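You operate a simulated robot arm through the tools that you are given. There is no shell and no other tool.

You run a simulated robot arm. Do the job below in one go: nothing can be reset, and whatever is moved stays where it is left.

## Task
Move the wet pontoon into the drying rack and lower the dust hood.
Fine: turn the stand straight to bring its grip round, lift the boat hull out on to the rubber mat; pontoon lengthwise; keep off the wet paint; fingers clear of the hood.

Only the result counts: the job must be done as asked and must still hold three seconds after the hand-in. Knocking over, shifting, dropping, spilling or breaking anything else fails it.

## Robot
A 7-joint arm with a two-finger parallel gripper, fixed in place. Base frame: the origin is on the floor under the middle of its stand, x ahead of it, y to its left, z up; the work surface is at about z = 76. Readings come in cm, degrees, newtons and seconds.
It reaches about 124.7 cm from its shoulder. Its first joint turns from -132.0 to 132.0 degrees. Payload 3.91 kg.
The tool frame sits at the grasp point between the pads (the TCP): z along the fingers, y along the line on which they close. The tips reach 3 cm beyond it. The gripper opens to 11 cm. The fingers are 2 cm wide and 1 cm thick; the gripper's body (4.8 by 11.2 cm) begins 5.5 cm behind the TCP.
Orientation is that of the tool frame in the base frame, as a unit quaternion [w, x, y, z]. With the fingers straight down and closing along the base's y, the tool's x points along the base's -x, its y along +y and its z along -z.

## Interface
- The arm moves only by the tool drive_tool. Its argument "deltas" is a list of rows, each an object of numbers (a shift or turn left out is 0, a gripper value left out holds the last): "dx", "dy", "dz": the shift along the base's x, y, z in cm; "rx", "ry", "rz": the turn, a rotation vector about the base's x, y, z in degrees; "jaw": the finger opening in cm, from 0 to 11. In form: [{"dx": .., "dy": .., "dz": .., "rx": .., "ry": .., "rz": .., "jaw": ..}, ...]. A call has 1 to 20 rows; each row is the pose to reach, as a shift and turn from the pose commanded when the call began. Each row takes 0.2 s and may step no farther than 5 cm and 8.6 degrees from the row before; otherwise, or with a gripper value out of range, the whole call is refused. A pose out of reach is approached as far as the arm can. The call stops where the force on the tool passes 80 N (or 10 N more than at its start, if that is more) or the arm is blocked; 0.2 s more then pass. Each finger travels about 10.8 cm/s and halts on what it meets, pressing with about 41 N; the grip force reading is that of the motor and also rises with nothing between the fingers. The clock runs only during rows and for 0.2 s after the last one: add rows that repeat a pose to give the fingers time. It gives the time, the measured TCP pose, the force on the tool (base axes), the opening and the grip force at its end, in the units of the frame above (readings bear some noise), with the torque about the TCP (base axes, N m) and any sound that the robot's microphone picked up, and new pictures: "pictures" is both (left out), scene, wrist or none.
- Cameras (640 x 400 px; columns grow to the right, rows downward): "scene" is fixed at [4.96, 49.96, 136.86]; the picture's right is [0.66, -0.75, 0.00], its down [-0.39, -0.35, -0.85] and it looks along [0.64, 0.57, -0.52] (base axes); focal length 214 px, centre (320, 200). "wrist" rides on the gripper at [7.2, 1.7, -10.3] in the tool frame; the picture's right is [-0.23, 0.97, 0.00], its down [-0.76, -0.18, -0.62] and it looks along [-0.61, -0.14, 0.78] (tool axes); focal length 222 px, centre (320, 200). There is no depth. A picture from a camera that has moved, and an enlarged one, comes with that camera's place and axes in the base frame and with its lens.
- inspect(camera, box): a new picture of the part [left, top, right, bottom] of that camera's present view, enlarged. The clock stands still meanwhile.
- job_done(): hands the job in; it is judged then, once.

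Nothing tells you positions but the pictures and the camera data. Unless the task says otherwise, let go and move clear before handing in.

The tools are called after "Request:" as a command line: name --argument value ..., lists and objects as JSON in quotes. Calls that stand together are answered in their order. drive_tool: Moves the arm, as the interface text tells. Its arguments: {"type":"object","properties":{"deltas":{"type":"array"},"pictures":{"type":"string","enum":["both","scene","wrist","none"]}},"required":["deltas"]} The other tools are called the same way: inspect (camera, box) takes an enlarged picture of a part of a camera's view; job_done () hands the job in.

At the start:

```text
t: 0.0
position: [24.24, 67.75, 126.06]
ee_rot: [0.0, 0.0, 1.0, -0.001]
wrist_force: [-0.4, -0.5, -0.6]
ft_torque: [-0.01, -0.02, -0.02]
finger_gap: 11.01
grip_force: 0.0
```

scene: 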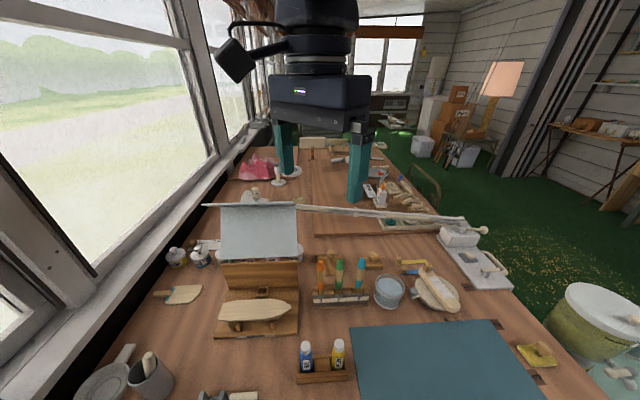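
wrist: 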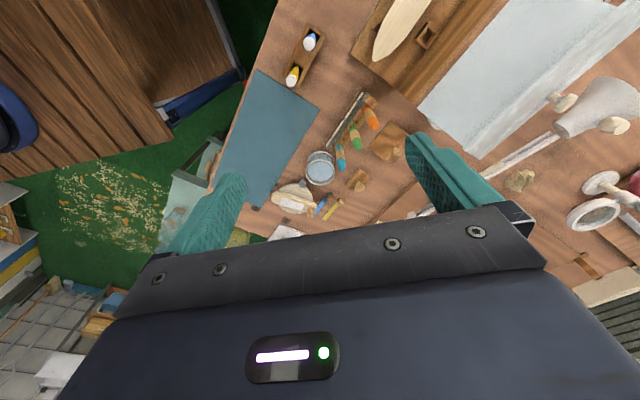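

I see a workbench with a boat hull on a stand, a box with a hinged light-blue lid (perhaps the drying rack with its dust hood), a blue-green mat, and various paint items. I will look closer before moving.

Request:
inspect --camera "scene" --box '[140, 180, 340, 350]'

Request:
inspect --camera "scene" --box '[300, 180, 540, 340]'

Request:
inspect --camera "wrist" --box '[220, 0, 480, 160]'

Request:
inspect --camera "wrist" --box '[400, 0, 640, 260]'

```text
2.35 times, centred on (240, 265) of scene
camera zoom: at [4.96, 49.96, 136.86], right [0.66, -0.75, 0.0], down [-0.39, -0.35, -0.85], along [0.64, 0.57, -0.52], focal length 505 px, centre (508, 47)
```

zoom: 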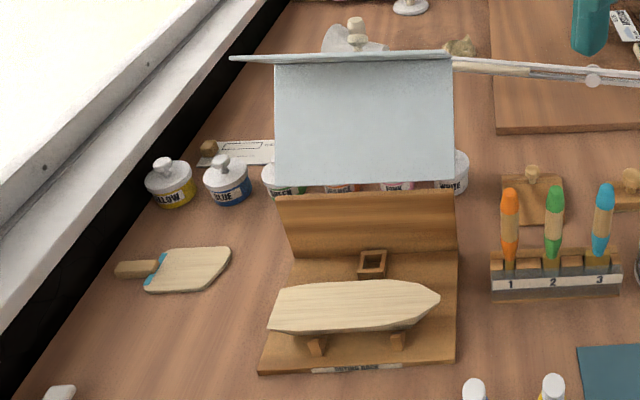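

```text
2.50 times, centred on (420, 260) of scene
camera zoom: at [4.96, 49.96, 136.86], right [0.66, -0.75, 0.0], down [-0.39, -0.35, -0.85], along [0.64, 0.57, -0.52], focal length 536 px, centre (70, 50)
```

zoom: 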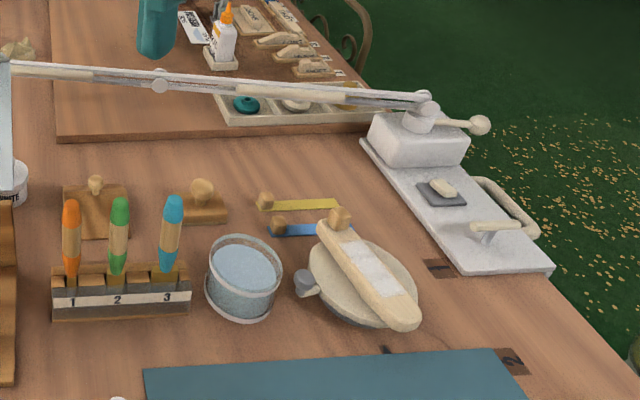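

```text
2.46 times, centred on (350, 80) of wrist
camera zoom: at [17.15, 69.32, 136.51], right [0.23, 0.97, 0.0], down [0.76, -0.18, 0.62], along [0.61, -0.14, -0.78], focal length 547 px, centre (246, 495)
```

zoom: 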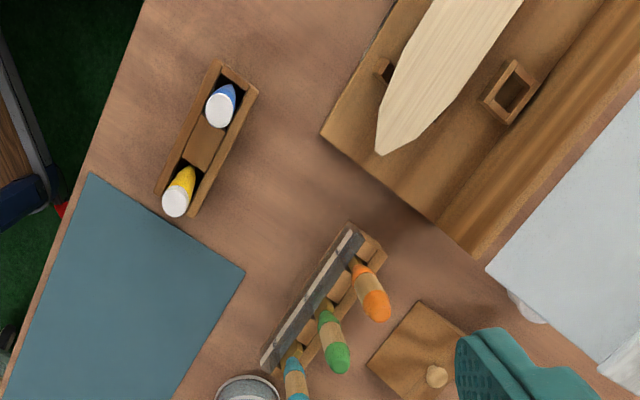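

```text
1.54 times, centred on (520, 130) of wrist
camera zoom: at [17.15, 69.32, 136.51], right [0.23, 0.97, 0.0], down [0.76, -0.18, 0.62], along [0.61, -0.14, -0.78], focal length 342 px, centre (12, 308)
```

zoom: 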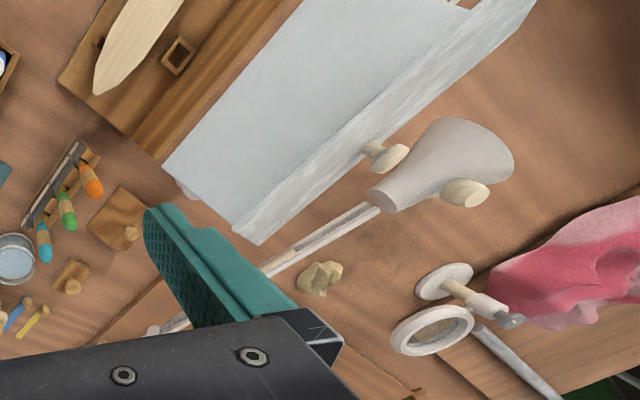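

The rack (wooden base with back wall) sits around (8–34, 75–101) with the hull on its two cradles and the hood standing open behind it. The turntable with the pontoon is near (59, 50). I'll move to get a closer look at the turntable first, staying high.

Request:
drive_tool --deltas '[{"dx": 2, "dy": -2.3, "dz": -3.2}, {"dx": 4, "dy": -4.6, "dz": -6.4}, {"dx": 6, "dy": -6.9, "dz": -9.6}, {"dx": 8, "dy": -9.2, "dz": -12.8}, {"dx": 9.7, "dy": -11.5, "dz": -16}]'

```text
t: 1.2
position: [34.11, 56.21, 109.88]
ee_rot: [-0.001, -0.001, 1.0, 0.0]
wrist_force: [-0.1, -0.6, -0.3]
ft_torque: [0.01, -0.02, 0.02]
finger_gap: 10.98
grip_force: 0.1
camera wrist: at [26.93, 57.84, 120.43], right [0.23, 0.97, 0.0], down [0.76, -0.18, 0.62], along [0.61, -0.14, -0.78], focal length 222 px, centre (320, 200)
```

scene: 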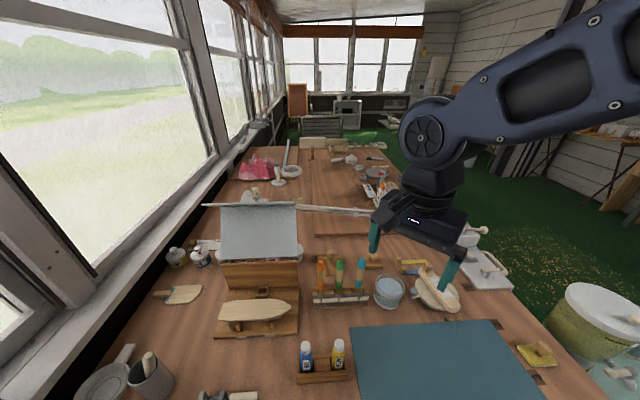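
wrist: 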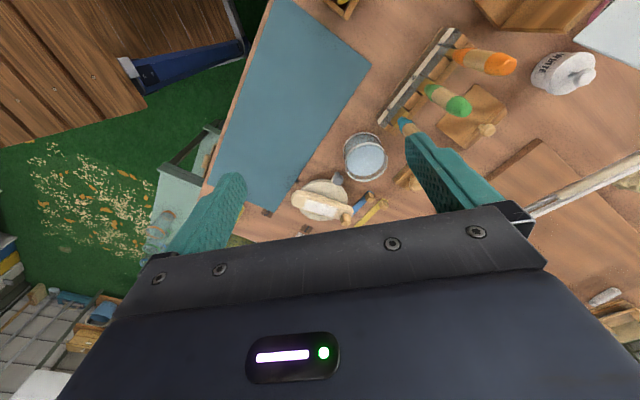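

The turntable and pontoon are visible between the fingers. I'll enlarge both views of it.

Request:
inspect --camera "wrist" --box '[250, 130, 430, 240]'

Request:
inspect --camera "scene" --box '[360, 240, 500, 330]'

Request:
inspect --camera "scene" --box '[190, 170, 320, 260]'

Request:
inspect --camera "scene" --box '[200, 250, 320, 350]'

```text
3.56 times, centred on (340, 185) of wrist
camera zoom: at [26.93, 57.84, 120.43], right [0.23, 0.97, 0.0], down [0.76, -0.18, 0.62], along [0.61, -0.14, -0.78], focal length 790 px, centre (249, 253)
```

zoom: 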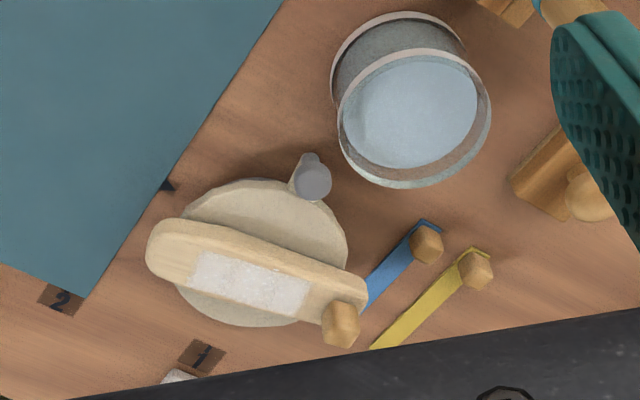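

```text
4.44 times, centred on (430, 285) of scene
camera zoom: at [4.96, 49.96, 136.86], right [0.66, -0.75, 0.0], down [-0.39, -0.35, -0.85], along [0.64, 0.57, -0.52], focal length 953 px, centre (-169, -178)
```

zoom: 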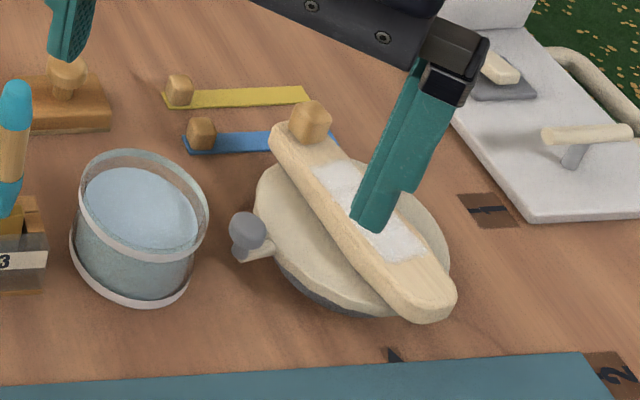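

```text
4.44 times, centred on (255, 215) of scene
camera zoom: at [4.96, 49.96, 136.86], right [0.66, -0.75, 0.0], down [-0.39, -0.35, -0.85], along [0.64, 0.57, -0.52], focal length 953 px, centre (609, 133)
```

zoom: 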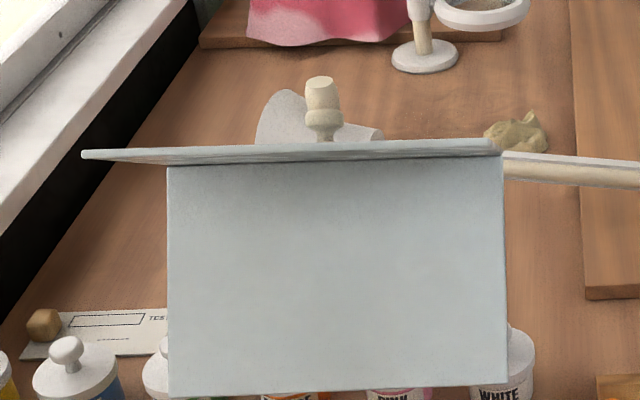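

```text
4.00 times, centred on (260, 300) of scene
camera zoom: at [4.96, 49.96, 136.86], right [0.66, -0.75, 0.0], down [-0.39, -0.35, -0.85], along [0.64, 0.57, -0.52], focal length 858 px, centre (560, -200)
```

zoom: 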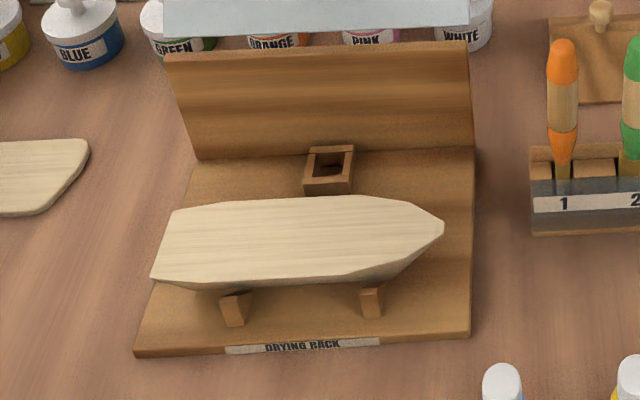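

The stand's grey lever points toward the water jar and a small dark triangular mark sits by the mat edge, about 86° round from it; the hood's knob is on its lip above the rack. Next I move over the lever with the gripper turned for a closer look.

Request:
drive_tool --deltas '[{"dx": 3, "dy": 0, "dz": -2, "rz": -6.5}, {"dx": 6.5, "dy": 0, "dz": -4, "rz": -13}, {"dx": 10, "dy": 0, "dz": -6, "rz": -19.5}, {"dx": 13.5, "dy": 0, "dz": -8, "rz": -26}, {"dx": 16.5, "dy": 0, "dz": -10, "rz": -32}, {"dx": 19.5, "dy": 0, "dz": -12, "rz": -38}]'

```text
t: 2.6
position: [53.38, 56.2, 98.08]
ee_rot: [0.0, 0.326, 0.946, 0.001]
wrist_force: [-0.7, -0.1, 0.5]
ft_torque: [0.0, -0.04, -0.01]
finger_gap: 10.98
grip_force: 0.0
camera wrist: at [48.86, 61.96, 108.47], right [0.78, 0.63, 0.0], down [0.49, -0.61, 0.62], along [0.39, -0.48, -0.78], focal length 222 px, centre (320, 200)
```

scene: 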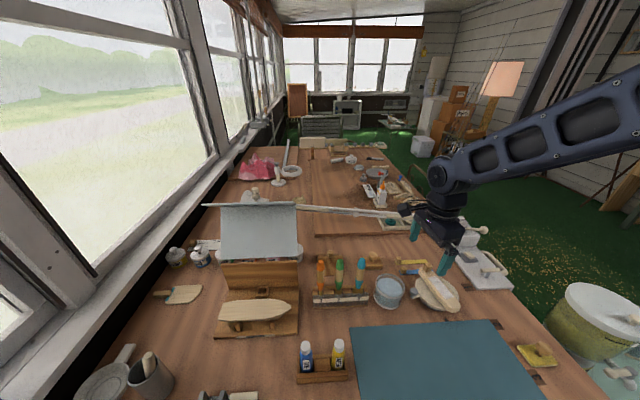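
wrist: 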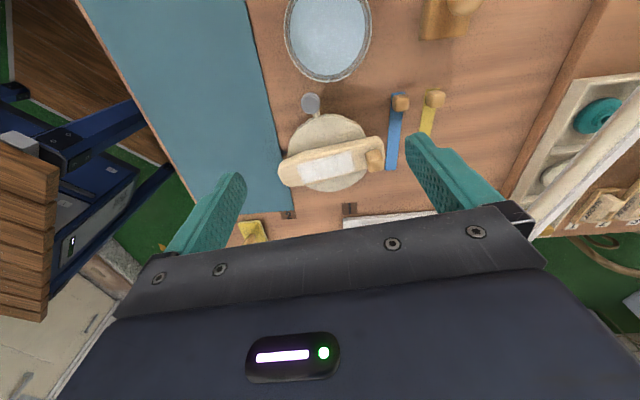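

The lever and turntable are now almost directly below. I'll enlarge for precise measurement.

Request:
inspect --camera "wrist" --box '[260, 70, 420, 220]'

Request:
inspect --camera "scene" --box '[360, 240, 480, 330]'

```text
2.67 times, centred on (340, 145) of wrist
camera zoom: at [48.86, 61.96, 108.47], right [0.78, 0.63, 0.0], down [0.49, -0.61, 0.62], along [0.39, -0.48, -0.78], focal length 592 px, centre (267, 347)
```

zoom: 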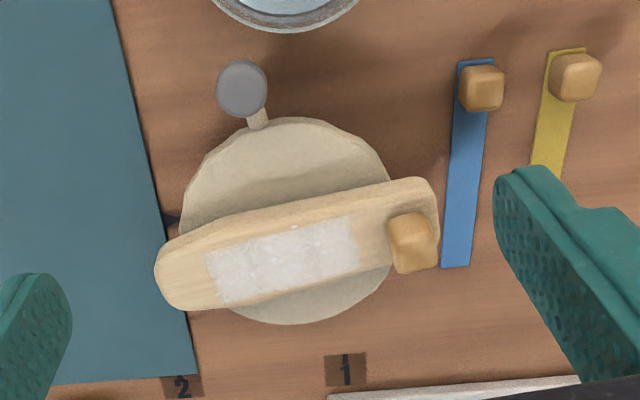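

```text
4.44 times, centred on (420, 285) of scene
camera zoom: at [4.96, 49.96, 136.86], right [0.66, -0.75, 0.0], down [-0.39, -0.35, -0.85], along [0.64, 0.57, -0.52], focal length 953 px, centre (-124, -178)
```

zoom: 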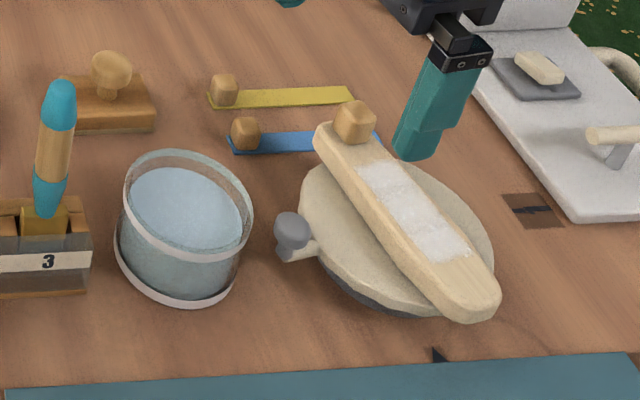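

The lever knob is at about (52.7, 55.8, top 81.8), stand centre (59.0, 50.9), and the jar rim is at z≈81.5. I'll narrow the fingers and descend partway over the lever to check alignment.

Request:
drive_tool --deltas '[{"dx": -0.2, "dy": -0.3, "dz": -3, "jaw": 4.0}, {"dx": -0.45, "dy": -0.7, "dz": -6, "jaw": 4.0}, {"dx": -0.45, "dy": -0.7, "dz": -9, "jaw": 4.0}, {"dx": -0.45, "dy": -0.7, "dz": -9, "jaw": 4.0}]'

```text
t: 3.6
position: [52.87, 55.42, 88.91]
ee_rot: [0.0, 0.326, 0.945, 0.0]
wrist_force: [-0.1, 0.1, 0.9]
ft_torque: [0.01, -0.03, 0.01]
finger_gap: 4.0
grip_force: 0.0
camera wrist: at [48.47, 61.21, 99.47], right [0.78, 0.63, 0.0], down [0.49, -0.61, 0.62], along [0.39, -0.49, -0.78], focal length 222 px, centre (320, 200)
```

scene: 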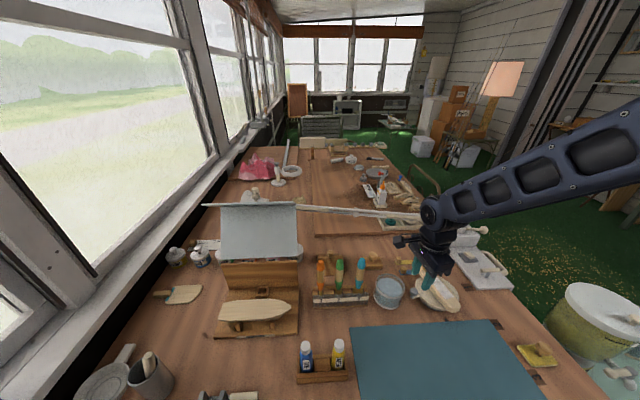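
wrist: 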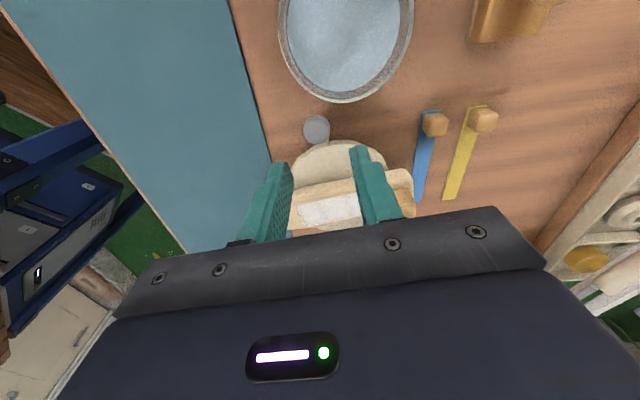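

The knob is centred between the fingers. I descend to it and close.

Request:
drive_tool --deltas '[{"dz": -3, "jaw": 4.0}, {"dz": -6, "jaw": 4.0}, {"dz": -8.1, "jaw": 4.0}, {"dz": -8.1, "jaw": 4.0}, {"dz": -8.1, "jaw": 0.5}, {"dz": -8.1, "jaw": 0.5}]'

```text
t: 5.0
position: [53.0, 55.48, 80.98]
ee_rot: [0.0, 0.324, 0.946, -0.001]
wrist_force: [1.4, 1.9, -2.4]
ft_torque: [0.26, 0.2, 0.16]
finger_gap: 2.17
grip_force: 45.2
camera wrist: at [48.44, 61.2, 91.44], right [0.78, 0.63, 0.0], down [0.49, -0.61, 0.62], along [0.39, -0.48, -0.78], focal length 222 px, centre (320, 200)
```

scene: 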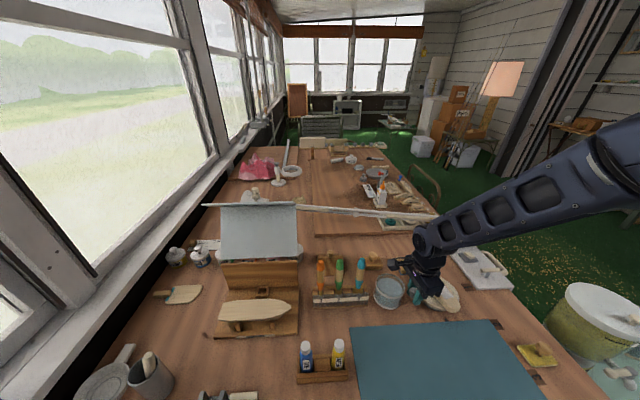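
wrist: 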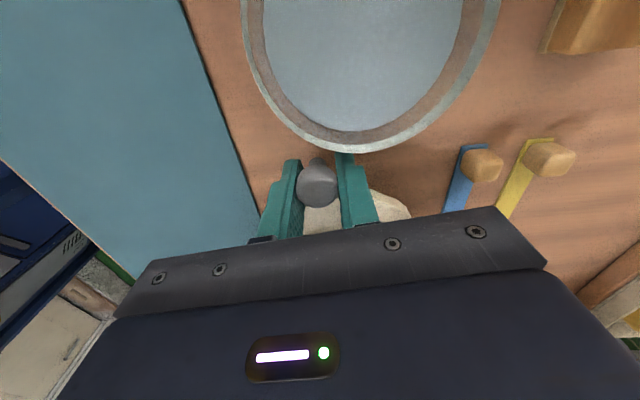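

The knob is held (2.17 cm). I'll loosen slightly to cage it and swing the lever in an arc around the stand's centre, half way first.

Request:
drive_tool --deltas '[{"jaw": 2.6}, {"jaw": 2.6}, {"dx": -0.377, "dy": -0.54, "rz": 5, "jaw": 2.6}, {"dx": -0.705, "dy": -1.111, "rz": 10, "jaw": 2.6}, {"dx": -0.982, "dy": -1.709, "rz": 15, "jaw": 2.6}, {"dx": -1.207, "dy": -2.328, "rz": 20, "jaw": 2.6}, {"dx": -1.376, "dy": -2.965, "rz": 25, "jaw": 2.6}, {"dx": -1.49, "dy": -3.613, "rz": 30, "jaw": 2.6}, {"dx": -1.546, "dy": -4.27, "rz": 35, "jaw": 2.6}, {"dx": -1.545, "dy": -4.929, "rz": 40, "jaw": 2.6}]'

```text
t: 7.2
position: [51.46, 50.55, 81.01]
ee_rot: [0.0, -0.018, 1.0, 0.0]
wrist_force: [0.4, -0.2, 1.1]
ft_torque: [0.0, -0.01, -0.01]
finger_gap: 2.6
grip_force: 0.0
camera wrist: at [44.29, 51.91, 91.41], right [0.19, 0.98, 0.0], down [0.77, -0.15, 0.62], along [0.61, -0.12, -0.78], focal length 222 px, centre (320, 200)
```

scene: 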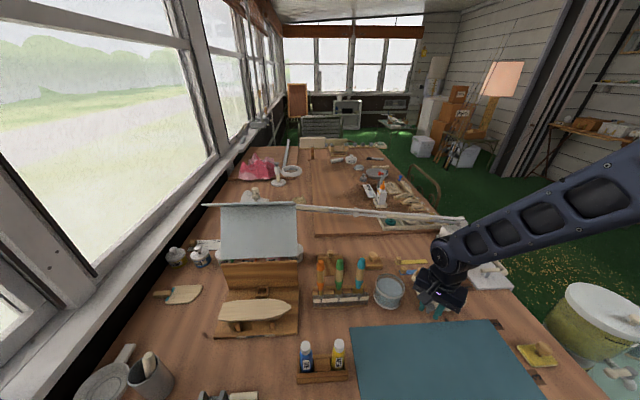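
wrist: 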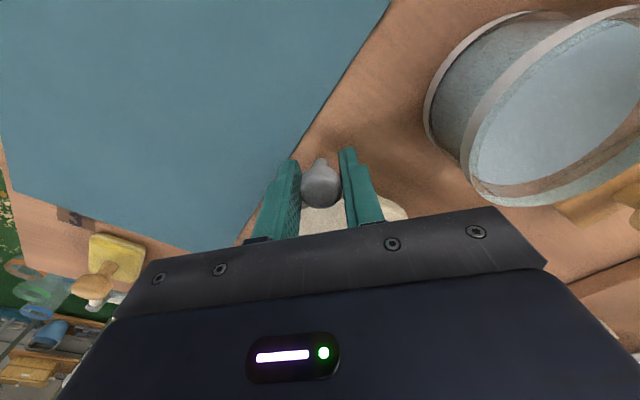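

The stand turns smoothly with almost no force. I continue the arc to about 80° total, then check the alignment.

Request:
drive_tool --deltas '[{"dx": 0.059, "dy": -0.656, "rz": 5}, {"dx": 0.175, "dy": -1.304, "rz": 10}, {"dx": 0.346, "dy": -1.94, "rz": 15}, {"dx": 0.573, "dy": -2.558, "rz": 20}, {"dx": 0.852, "dy": -3.155, "rz": 25}, {"dx": 1.182, "dy": -3.725, "rz": 30}, {"dx": 1.561, "dy": -4.263, "rz": 35}, {"dx": 1.985, "dy": -4.767, "rz": 40}]'

Request:
inspect --camera "scene" --box '[360, 240, 480, 330]'

Request:
inspect --camera "wrist" --box '[220, 100, 460, 250]'

```text
t: 9.0
position: [53.55, 45.9, 80.94]
ee_rot: [0.0, -0.359, 0.933, 0.0]
wrist_force: [-0.9, 0.7, 0.0]
ft_torque: [-0.01, 0.0, 0.03]
finger_gap: 2.58
grip_force: 0.0
camera wrist: at [47.12, 42.13, 91.39], right [-0.48, 0.87, 0.0], down [0.68, 0.38, 0.62], along [0.55, 0.3, -0.78], focal length 222 px, centre (320, 200)
```

scene: 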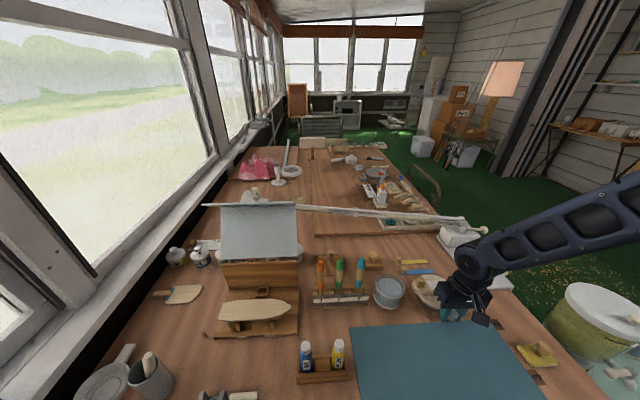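
wrist: 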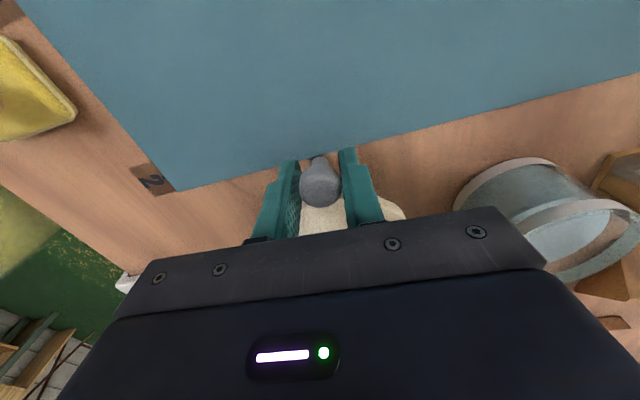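

```text
4.44 times, centred on (420, 285) of scene
camera zoom: at [4.96, 49.96, 136.86], right [0.66, -0.75, 0.0], down [-0.39, -0.35, -0.85], along [0.64, 0.57, -0.52], focal length 953 px, centre (-124, -178)
```

zoom: 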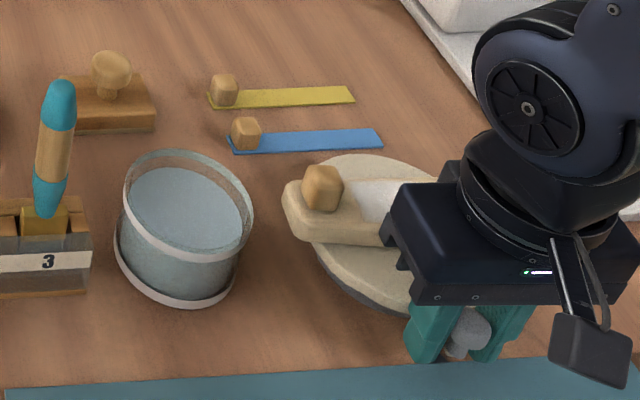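

```text
2.67 times, centred on (340, 175) of wrist
camera zoom: at [47.12, 42.13, 91.39], right [-0.48, 0.87, 0.0], down [0.68, 0.38, 0.62], along [0.55, 0.3, -0.78], focal length 592 px, centre (267, 267)
```

zoom: 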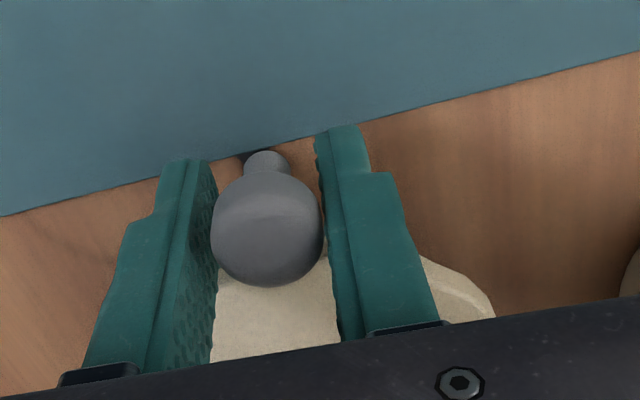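

The lever is near the triangular mark. I'll open slightly, rise, and look at how well the lever lines up.

Request:
drive_tool --deltas '[{"jaw": 4.0}, {"jaw": 4.0}, {"dz": 4, "jaw": 4.0}, {"dz": 8, "jaw": 4.0}, {"dx": -1, "dy": -1, "dz": 12, "jaw": 4.0}, {"dx": -3, "dy": -3, "dz": 15, "jaw": 4.0}]'

Request:
inspect --camera "wrist" --box '[220, 60, 420, 240]'

Request:
inspect --camera "scene" --box '[380, 250, 480, 330]'

```text
t: 10.4
position: [50.47, 42.85, 95.81]
ee_rot: [0.0, -0.358, 0.934, 0.001]
wrist_force: [-1.0, 0.6, -0.3]
ft_torque: [-0.03, 0.04, -0.01]
finger_gap: 3.98
grip_force: 0.0
camera wrist: at [44.08, 39.2, 106.31], right [-0.48, 0.88, 0.0], down [0.69, 0.38, 0.62], along [0.54, 0.3, -0.78], focal length 222 px, centre (320, 200)
```

scene: 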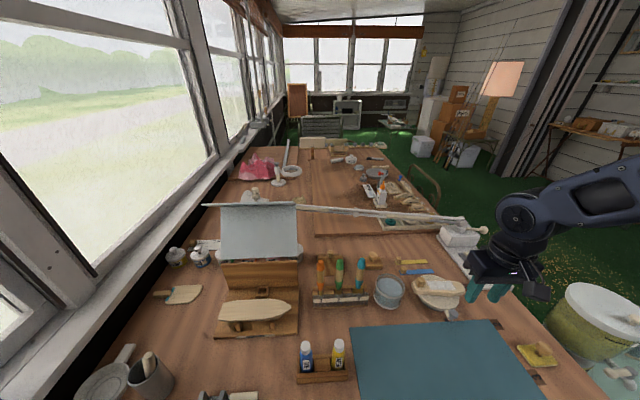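
wrist: 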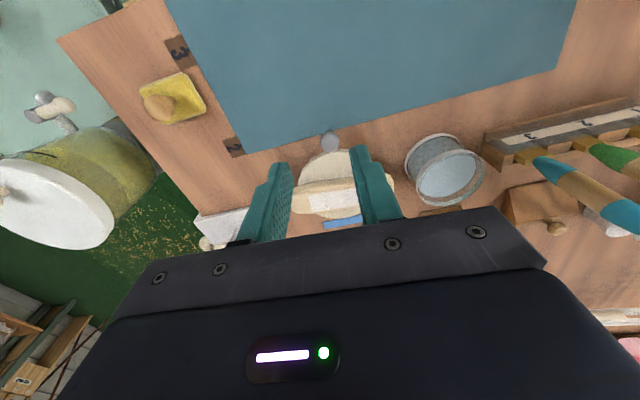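

```text
2.22 times, centred on (320, 150) of wrist
camera zoom: at [44.08, 39.2, 106.31], right [-0.48, 0.88, 0.0], down [0.69, 0.38, 0.62], along [0.54, 0.3, -0.78], focal length 494 px, centre (320, 311)
```

zoom: 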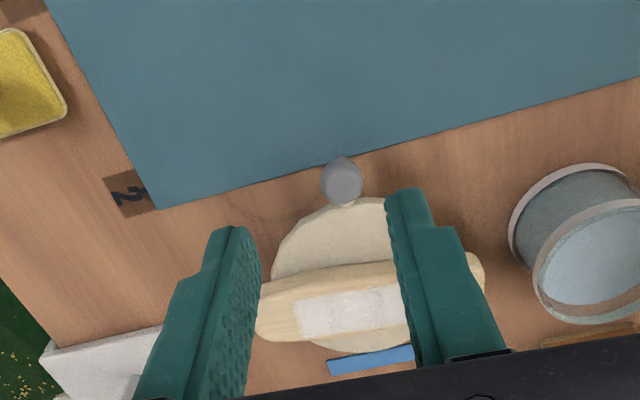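

```text
5.00 times, centred on (430, 290) of scene
camera zoom: at [4.96, 49.96, 136.86], right [0.66, -0.75, 0.0], down [-0.39, -0.35, -0.85], along [0.64, 0.57, -0.52], focal length 1072 px, centre (-230, -250)
```

zoom: 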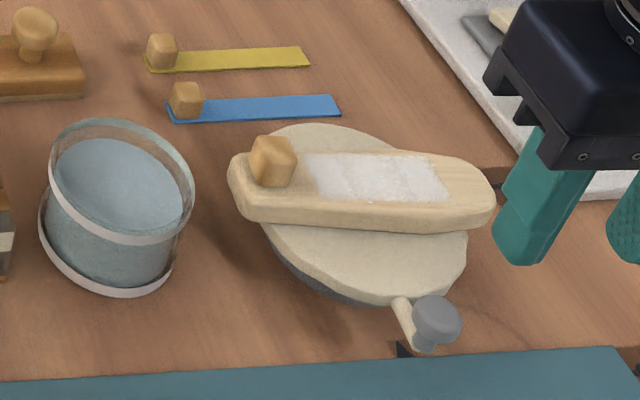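

The lever sits right by the mark; I'll zoom further to judge the remaining angle.

Request:
inspect --camera "wrist" --box '[290, 110, 370, 170]'

Request:
inspect --camera "scene" --box '[425, 290, 475, 325]'

```text
6.67 times, centred on (330, 140) of wrist
camera zoom: at [44.08, 39.2, 106.31], right [-0.48, 0.88, 0.0], down [0.69, 0.38, 0.62], along [0.54, 0.3, -0.78], focal length 1481 px, centre (253, 600)
```

zoom: 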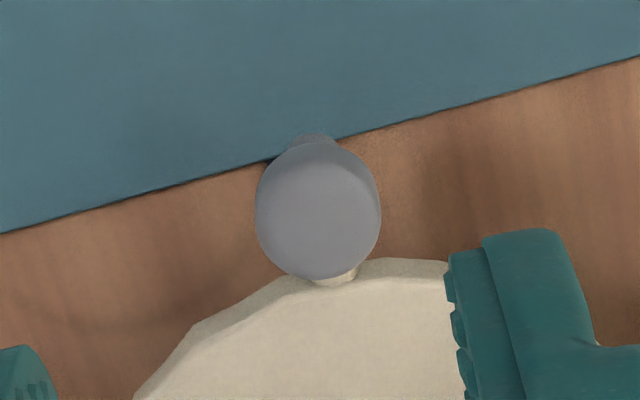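

```text
11.43 times, centred on (450, 308) of scene
camera zoom: at [4.96, 49.96, 136.86], right [0.66, -0.75, 0.0], down [-0.39, -0.35, -0.85], along [0.64, 0.57, -0.52], focal length 2451 px, centre (-1166, -1029)
```

zoom: 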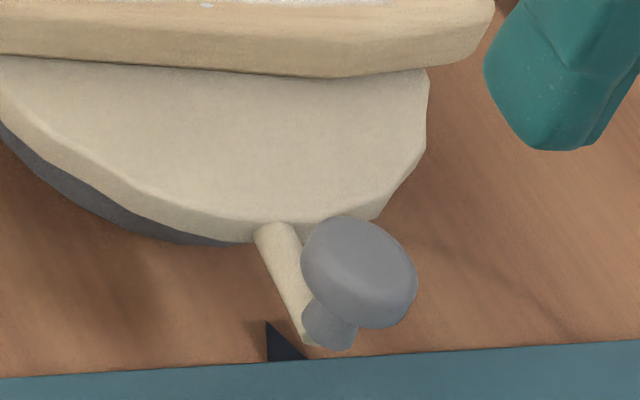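

The lever needs roughly 4–5° more to line up with the mark (which also makes the pontoon parallel to the rack). I'll go back down, cage the knob, finish the turn, centre it with a grip, release, and rise again.

Request:
drive_tool --deltas '[{"dx": 2, "dy": 2, "dz": -3, "jaw": 4.0}, {"dx": 3, "dy": 3, "dz": -7, "jaw": 4.0}, {"dx": 3, "dy": 3, "dz": -11, "jaw": 4.0}, {"dx": 3, "dy": 3, "dz": -15, "jaw": 4.0}, {"dx": 3, "dy": 3, "dz": -15, "jaw": 2.6}, {"dx": 3.1, "dy": 2.9, "dz": -15, "rz": 1.5, "jaw": 2.5}, {"dx": 3.2, "dy": 2.8, "dz": -15, "rz": 2.5, "jaw": 2.5}, {"dx": 3.42, "dy": 2.58, "dz": -15, "rz": 4.5, "jaw": 2.5}, {"dx": 3.42, "dy": 2.58, "dz": -15, "rz": 4.5, "jaw": 1.0}, {"dx": 3.42, "dy": 2.58, "dz": -15, "rz": 4.5, "jaw": 1.0}]'

Request:
drive_tool --deltas '[{"jaw": 4.0}, {"jaw": 4.0}, {"dz": 4, "jaw": 4.0}, {"dz": 8, "jaw": 4.0}, {"dx": -1, "dy": -1, "dz": 12, "jaw": 4.0}, {"dx": -4, "dy": -3, "dz": 15, "jaw": 4.0}, {"dx": -7, "dy": -5, "dz": 18, "jaw": 8.0}]'

Request:
inspect --camera "scene" --box '[380, 250, 480, 330]'

Request:
inspect --camera "wrist" --box '[260, 80, 420, 220]'

```text
t: 12.6
position: [53.84, 45.33, 80.93]
ee_rot: [-0.001, -0.395, 0.919, 0.0]
wrist_force: [0.7, -0.7, 1.0]
ft_torque: [0.03, -0.07, -0.09]
finger_gap: 2.13
grip_force: 45.4
camera wrist: at [47.82, 41.19, 91.43], right [-0.55, 0.83, 0.0], down [0.65, 0.43, 0.62], along [0.52, 0.34, -0.78], focal length 222 px, centre (320, 200)
```

scene: 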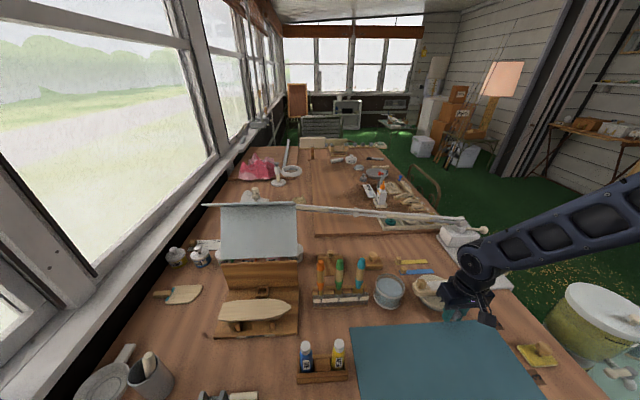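
wrist: 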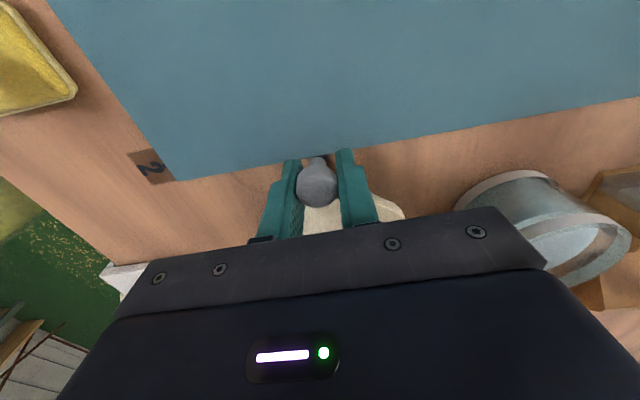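

```text
t: 14.2
position: [46.98, 40.44, 98.88]
ee_rot: [0.0, -0.394, 0.919, -0.001]
wrist_force: [0.5, 0.4, -1.1]
ft_torque: [-0.02, 0.04, -0.01]
finger_gap: 8.01
grip_force: 0.1
camera wrist: at [40.89, 36.27, 109.41], right [-0.55, 0.84, 0.0], down [0.65, 0.43, 0.62], along [0.52, 0.34, -0.78], focal length 222 px, centre (320, 200)
```

scene: 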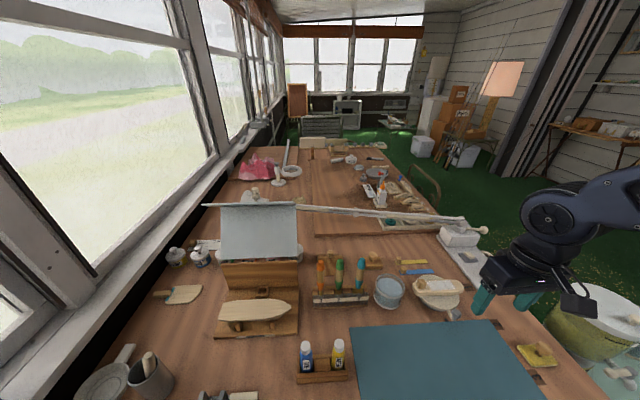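
wrist: 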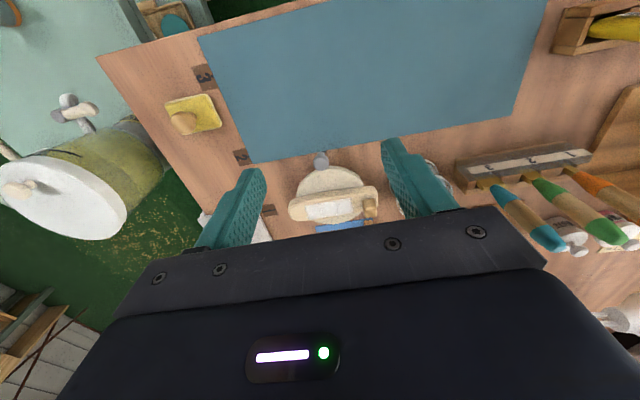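

```text
5.00 times, centred on (430, 290) of scene
camera zoom: at [4.96, 49.96, 136.86], right [0.66, -0.75, 0.0], down [-0.39, -0.35, -0.85], along [0.64, 0.57, -0.52], focal length 1072 px, centre (-230, -250)
```

zoom: 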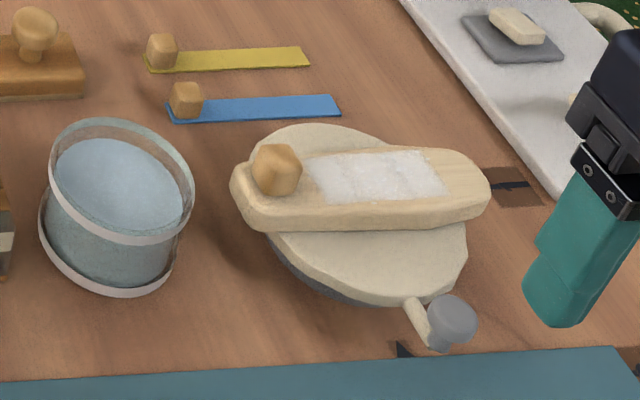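

```text
2.86 times, centred on (340, 150) of wrist
camera zoom: at [40.89, 36.27, 109.41], right [-0.55, 0.84, 0.0], down [0.65, 0.43, 0.62], along [0.52, 0.34, -0.78], focal length 635 px, centre (263, 343)
```

zoom: 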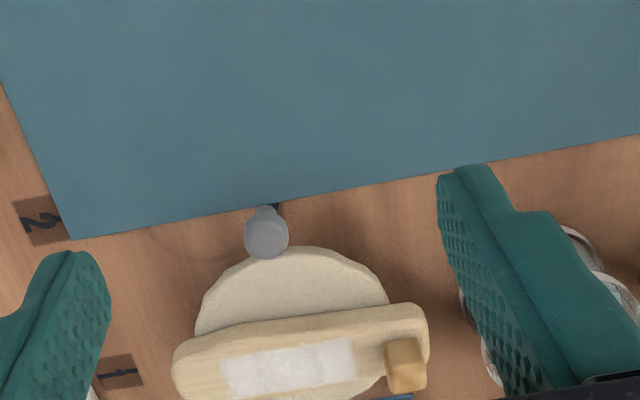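

The lever now lines up with the mark and the pontoon is parallel to the mat and rack (≈134°). Next I'll move high over to view the rack and hull from the front.

Request:
drive_tool --deltas '[{"dx": -3.4, "dy": 2.9, "dz": 1, "rz": 1}, {"dx": -6.8, "dy": 5.8, "dz": 2, "rz": 2}, {"dx": -10.2, "dy": 8.7, "dz": 3, "rz": 3}, {"dx": -13.6, "dy": 11.6, "dz": 4, "rz": 4}, {"dx": -17, "dy": 14.5, "dz": 5, "rz": 5}, {"dx": -20.4, "dy": 17.4, "dz": 6, "rz": 6}, {"dx": -23.8, "dy": 20.3, "dz": 6, "rz": 7}, {"dx": -27.2, "dy": 23.2, "dz": 6, "rz": 8}, {"dx": -30.6, "dy": 26.1, "dz": 6, "rz": 9}, {"dx": -34, "dy": 29, "dz": 6, "rz": 10}, {"dx": -37, "dy": 31.6, "dz": 6, "rz": 12}]'

Request:
inspect --camera "wrist" --box '[160, 0, 480, 200]'

```text
t: 16.6
position: [9.97, 72.03, 105.0]
ee_rot: [0.001, -0.488, 0.873, 0.0]
wrist_force: [0.4, -0.5, 0.8]
ft_torque: [0.04, 0.04, 0.01]
finger_gap: 7.99
grip_force: 0.0
camera wrist: at [4.88, 66.68, 115.46], right [-0.71, 0.7, 0.0], down [0.55, 0.56, 0.62], along [0.44, 0.44, -0.78], focal length 222 px, centre (320, 200)
```

scene: 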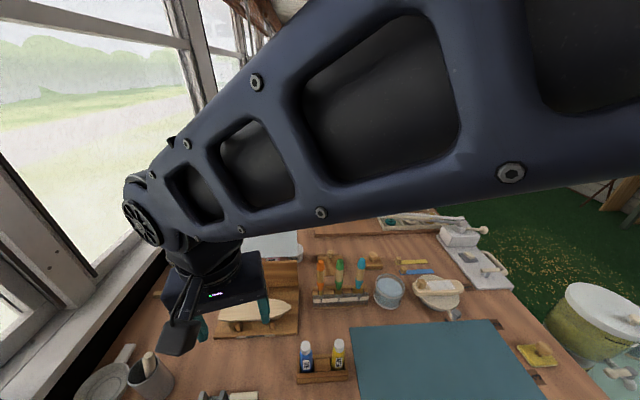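
wrist: 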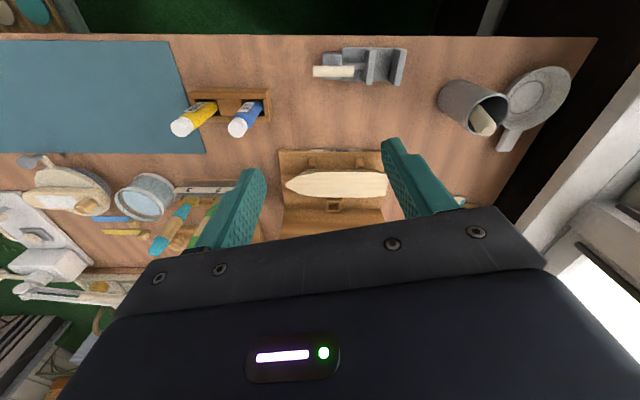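

```text
2.00 times, centred on (320, 100) of wrist
camera zoom: at [4.88, 66.68, 115.46], right [-0.71, 0.7, 0.0], down [0.55, 0.56, 0.62], along [0.44, 0.44, -0.78], focal length 444 px, centre (320, 400)
```

zoom: 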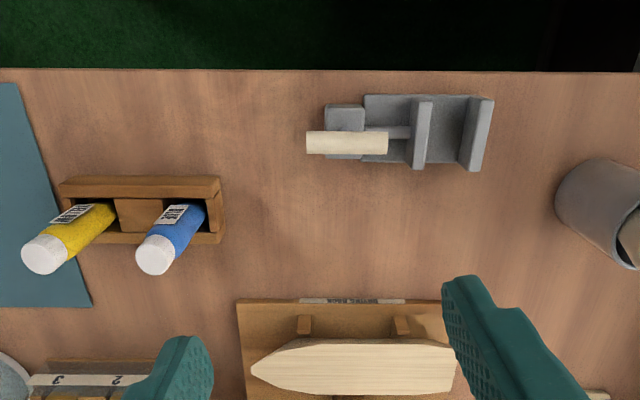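

I can see the hull on its cradle from the front. I'll enlarge the hull and cradles.

Request:
inspect --camera "wrist" --box '[270, 140, 400, 225]'

```text
4.71 times, centred on (335, 182) of wrist
camera zoom: at [4.88, 66.68, 115.46], right [-0.71, 0.7, 0.0], down [0.55, 0.56, 0.62], along [0.44, 0.44, -0.78], focal length 1045 px, centre (249, 282)
```

zoom: 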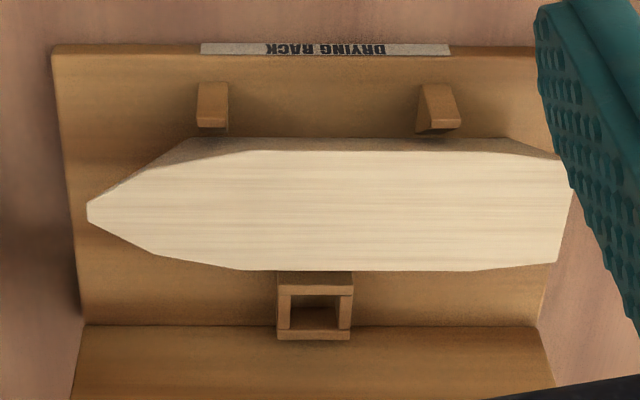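

The hull's deck is at z≈82.6, axis along 135°, width ≈5.6 cm, length ≈18 cm, centre near (19, 85). I'll rotate the gripper to close across the hull and position above it.

Request:
drive_tool --deltas '[{"dx": 0.6, "dy": 1, "rz": -8}, {"dx": 1.3, "dy": 2, "rz": -16}, {"dx": 1.9, "dy": 3, "rz": -24}, {"dx": 2.6, "dy": 4.2, "rz": -32}, {"dx": 3.2, "dy": 5.3, "rz": -40}, {"dx": 3.9, "dy": 6.3, "rz": -48}, {"dx": 4.5, "dy": 7.4, "rz": -56}, {"dx": 5.2, "dy": 8.5, "dz": -1, "rz": -64}, {"dx": 5.8, "dy": 9.5, "dz": -2, "rz": -72}, {"dx": 6.5, "dy": 10.5, "dz": -3, "rz": -80}, {"dx": 7.2, "dy": 11.6, "dz": -4, "rz": -88}, {"dx": 7.8, "dy": 12.6, "dz": -5, "rz": -96}, {"dx": 8.5, "dy": 13.7, "dz": -6, "rz": -103.5}]'

Request:
inspect --camera "wrist" --box '[220, 60, 440, 230]'

```text
t: 19.4
position: [18.46, 85.85, 99.04]
ee_rot: [-0.001, 0.384, 0.923, 0.0]
wrist_force: [0.5, 0.1, 0.5]
ft_torque: [0.0, 0.01, 0.0]
finger_gap: 8.01
grip_force: 0.0
camera wrist: at [14.63, 92.01, 109.51], right [0.85, 0.53, 0.0], down [0.41, -0.67, 0.62], along [0.33, -0.53, -0.78], focal length 222 px, centre (320, 200)
```

scene: 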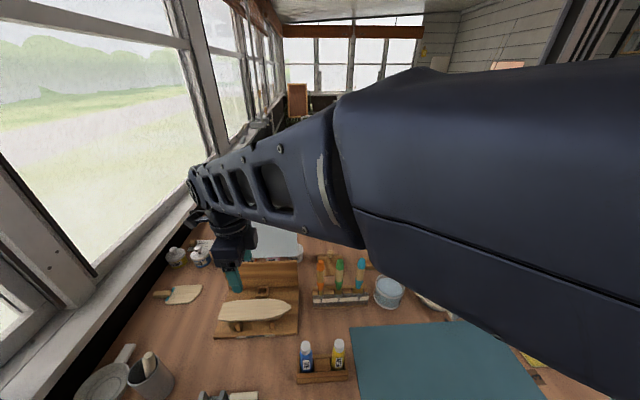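
wrist: 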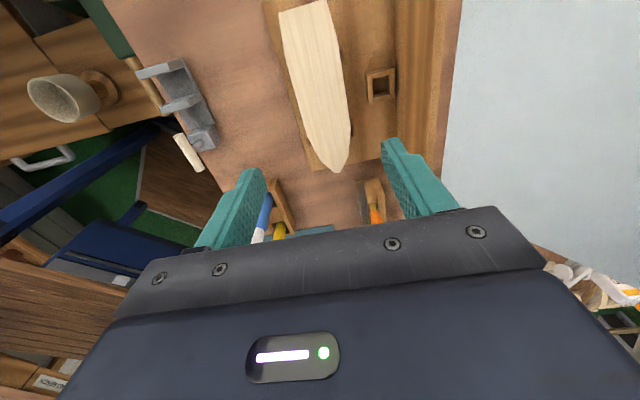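

```text
2.35 times, centred on (330, 145) of wrist
camera zoom: at [14.63, 92.01, 109.51], right [0.85, 0.53, 0.0], down [0.41, -0.67, 0.62], along [0.33, -0.53, -0.78], focal length 523 px, centre (296, 329)
```

zoom: 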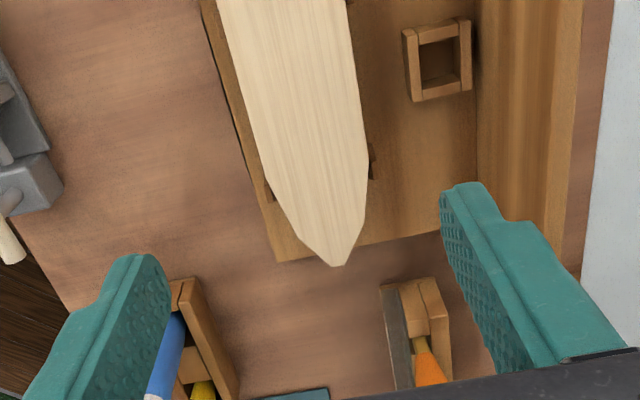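

The hull is straight below the fingers, axis at n≈74. I descend part way and check.

Request:
drive_tool --deltas '[{"dx": 0.1, "dy": 0.1, "dz": -4}, {"dx": 0.15, "dy": 0.15, "dz": -8}, {"dx": 0.15, "dy": 0.15, "dz": -11}]'

Request:
inspect --camera "wrist" --box '[200, 40, 460, 240]'

```text
t: 20.2
position: [18.5, 85.89, 87.99]
ee_rot: [0.0, 0.381, 0.924, 0.0]
wrist_force: [0.3, -0.5, 1.4]
ft_torque: [0.0, 0.01, -0.02]
finger_gap: 7.99
grip_force: 0.0
camera wrist: at [14.73, 92.13, 98.44], right [0.85, 0.53, 0.0], down [0.41, -0.66, 0.62], along [0.33, -0.53, -0.78], focal length 222 px, centre (320, 200)
```

scene: 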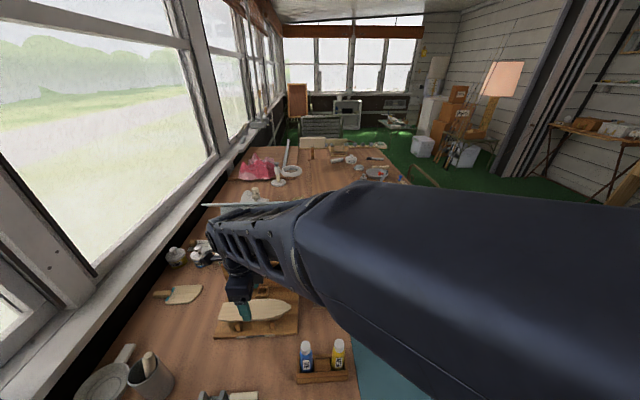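
wrist: 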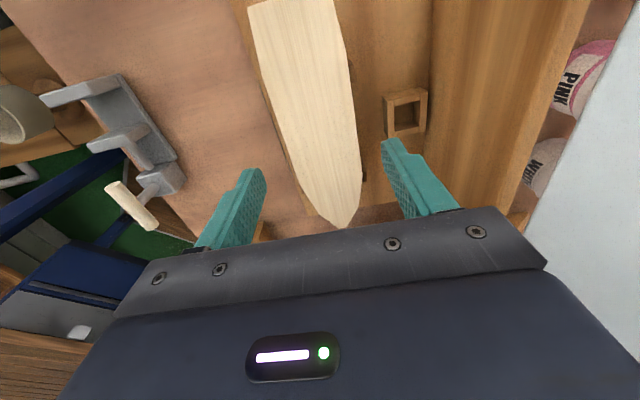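

```text
2.00 times, centred on (330, 140) of wrist
camera zoom: at [14.73, 92.13, 98.44], right [0.85, 0.53, 0.0], down [0.41, -0.66, 0.62], along [0.33, -0.53, -0.78], focal length 444 px, centre (300, 320)
```

zoom: 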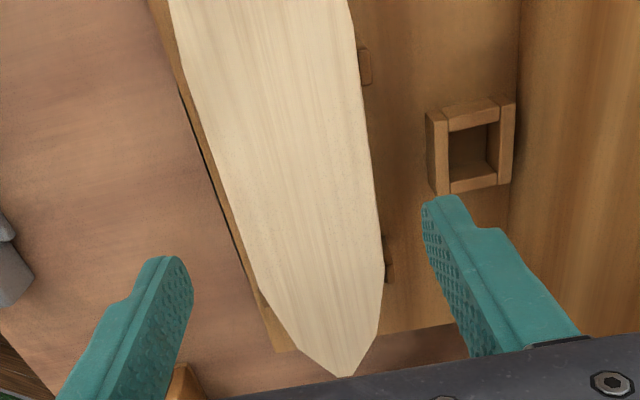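

Both post pairs are clear of the finger spots; the socket box edge is near, so I'll narrow to 7 cm, descend to z≈81.3 and close on the hull.

Request:
drive_tool --deltas '[{"dx": 0.15, "dy": 0.15, "dz": -2, "jaw": 7.0}, {"dx": 0.15, "dy": 0.15, "dz": -4.5, "jaw": 7.0}, {"dx": 0.15, "dy": 0.15, "dz": -6.7, "jaw": 7.0}, {"dx": 0.15, "dy": 0.15, "dz": -6.7, "jaw": 7.0}, {"dx": 0.15, "dy": 0.15, "dz": -6.7, "jaw": 4.0}, {"dx": 0.15, "dy": 0.15, "dz": -6.7, "jaw": 4.0}, {"dx": 0.15, "dy": 0.15, "dz": -6.7, "jaw": 4.0}]'

```text
t: 21.8
position: [18.64, 86.01, 81.2]
ee_rot: [-0.001, 0.383, 0.924, 0.0]
wrist_force: [0.4, -0.6, -0.8]
ft_torque: [-0.01, -0.02, -0.02]
finger_gap: 5.63
grip_force: 41.0
camera wrist: at [14.86, 92.24, 91.65], right [0.85, 0.53, 0.0], down [0.41, -0.66, 0.62], along [0.33, -0.53, -0.78], focal length 222 px, centre (320, 200)
```

scene: 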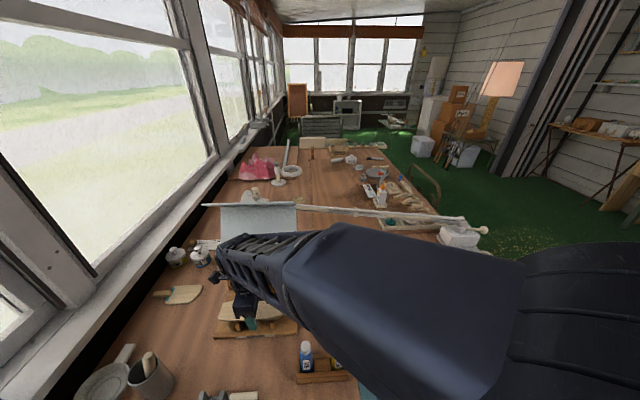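
wrist: 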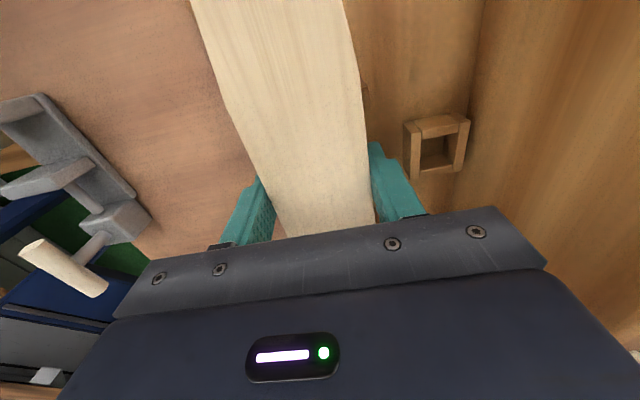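

The hull is gripped (5.63 cm). I lift it gently straight up.

Request:
drive_tool --deltas '[{"dz": 1}, {"dz": 2.5}, {"dz": 4.5}, {"dz": 7}, {"dz": 10}, {"dz": 13}]'

```text
t: 23.2
position: [18.82, 86.01, 94.28]
ee_rot: [0.0, 0.383, 0.924, 0.0]
wrist_force: [0.3, -0.1, -1.5]
ft_torque: [-0.03, 0.02, -0.01]
finger_gap: 5.65
grip_force: 41.1
camera wrist: at [14.93, 92.27, 104.68], right [0.85, 0.53, 0.0], down [0.41, -0.66, 0.62], along [0.33, -0.53, -0.78], focal length 222 px, centre (320, 200)
```

scene: 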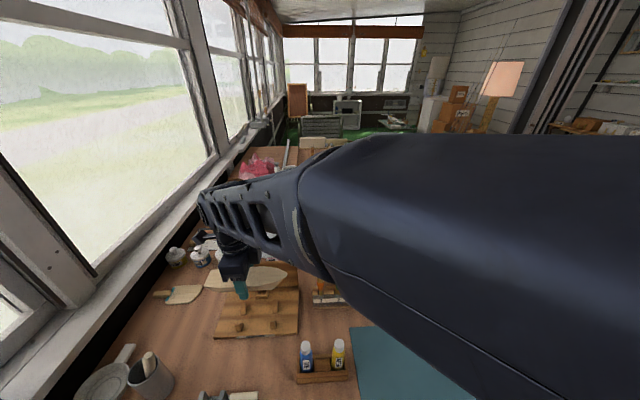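
wrist: 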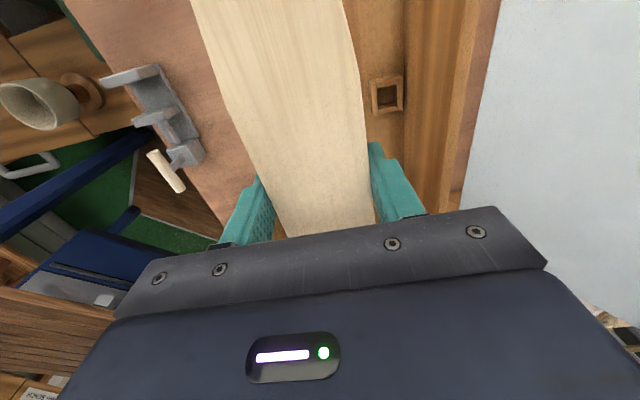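

The hull is up. I'll look at the emptied rack and the hull's underside depth in the scene view.

Request:
inspect --camera "scene" --box '[190, 240, 320, 350]'

```text
3.64 times, centred on (255, 295) of scene
camera zoom: at [4.96, 49.96, 136.86], right [0.66, -0.75, 0.0], down [-0.39, -0.35, -0.85], along [0.64, 0.57, -0.52], focal length 780 px, centre (556, -146)
```

zoom: 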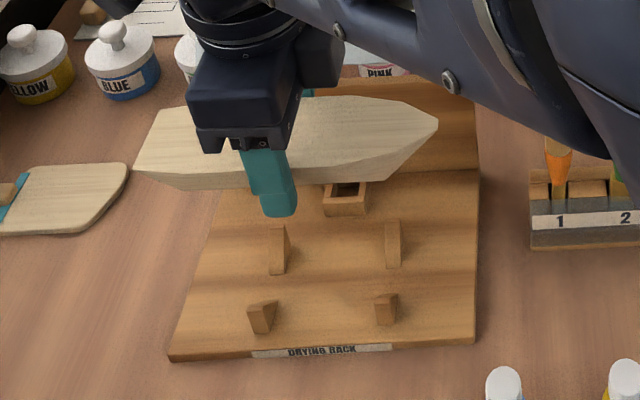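

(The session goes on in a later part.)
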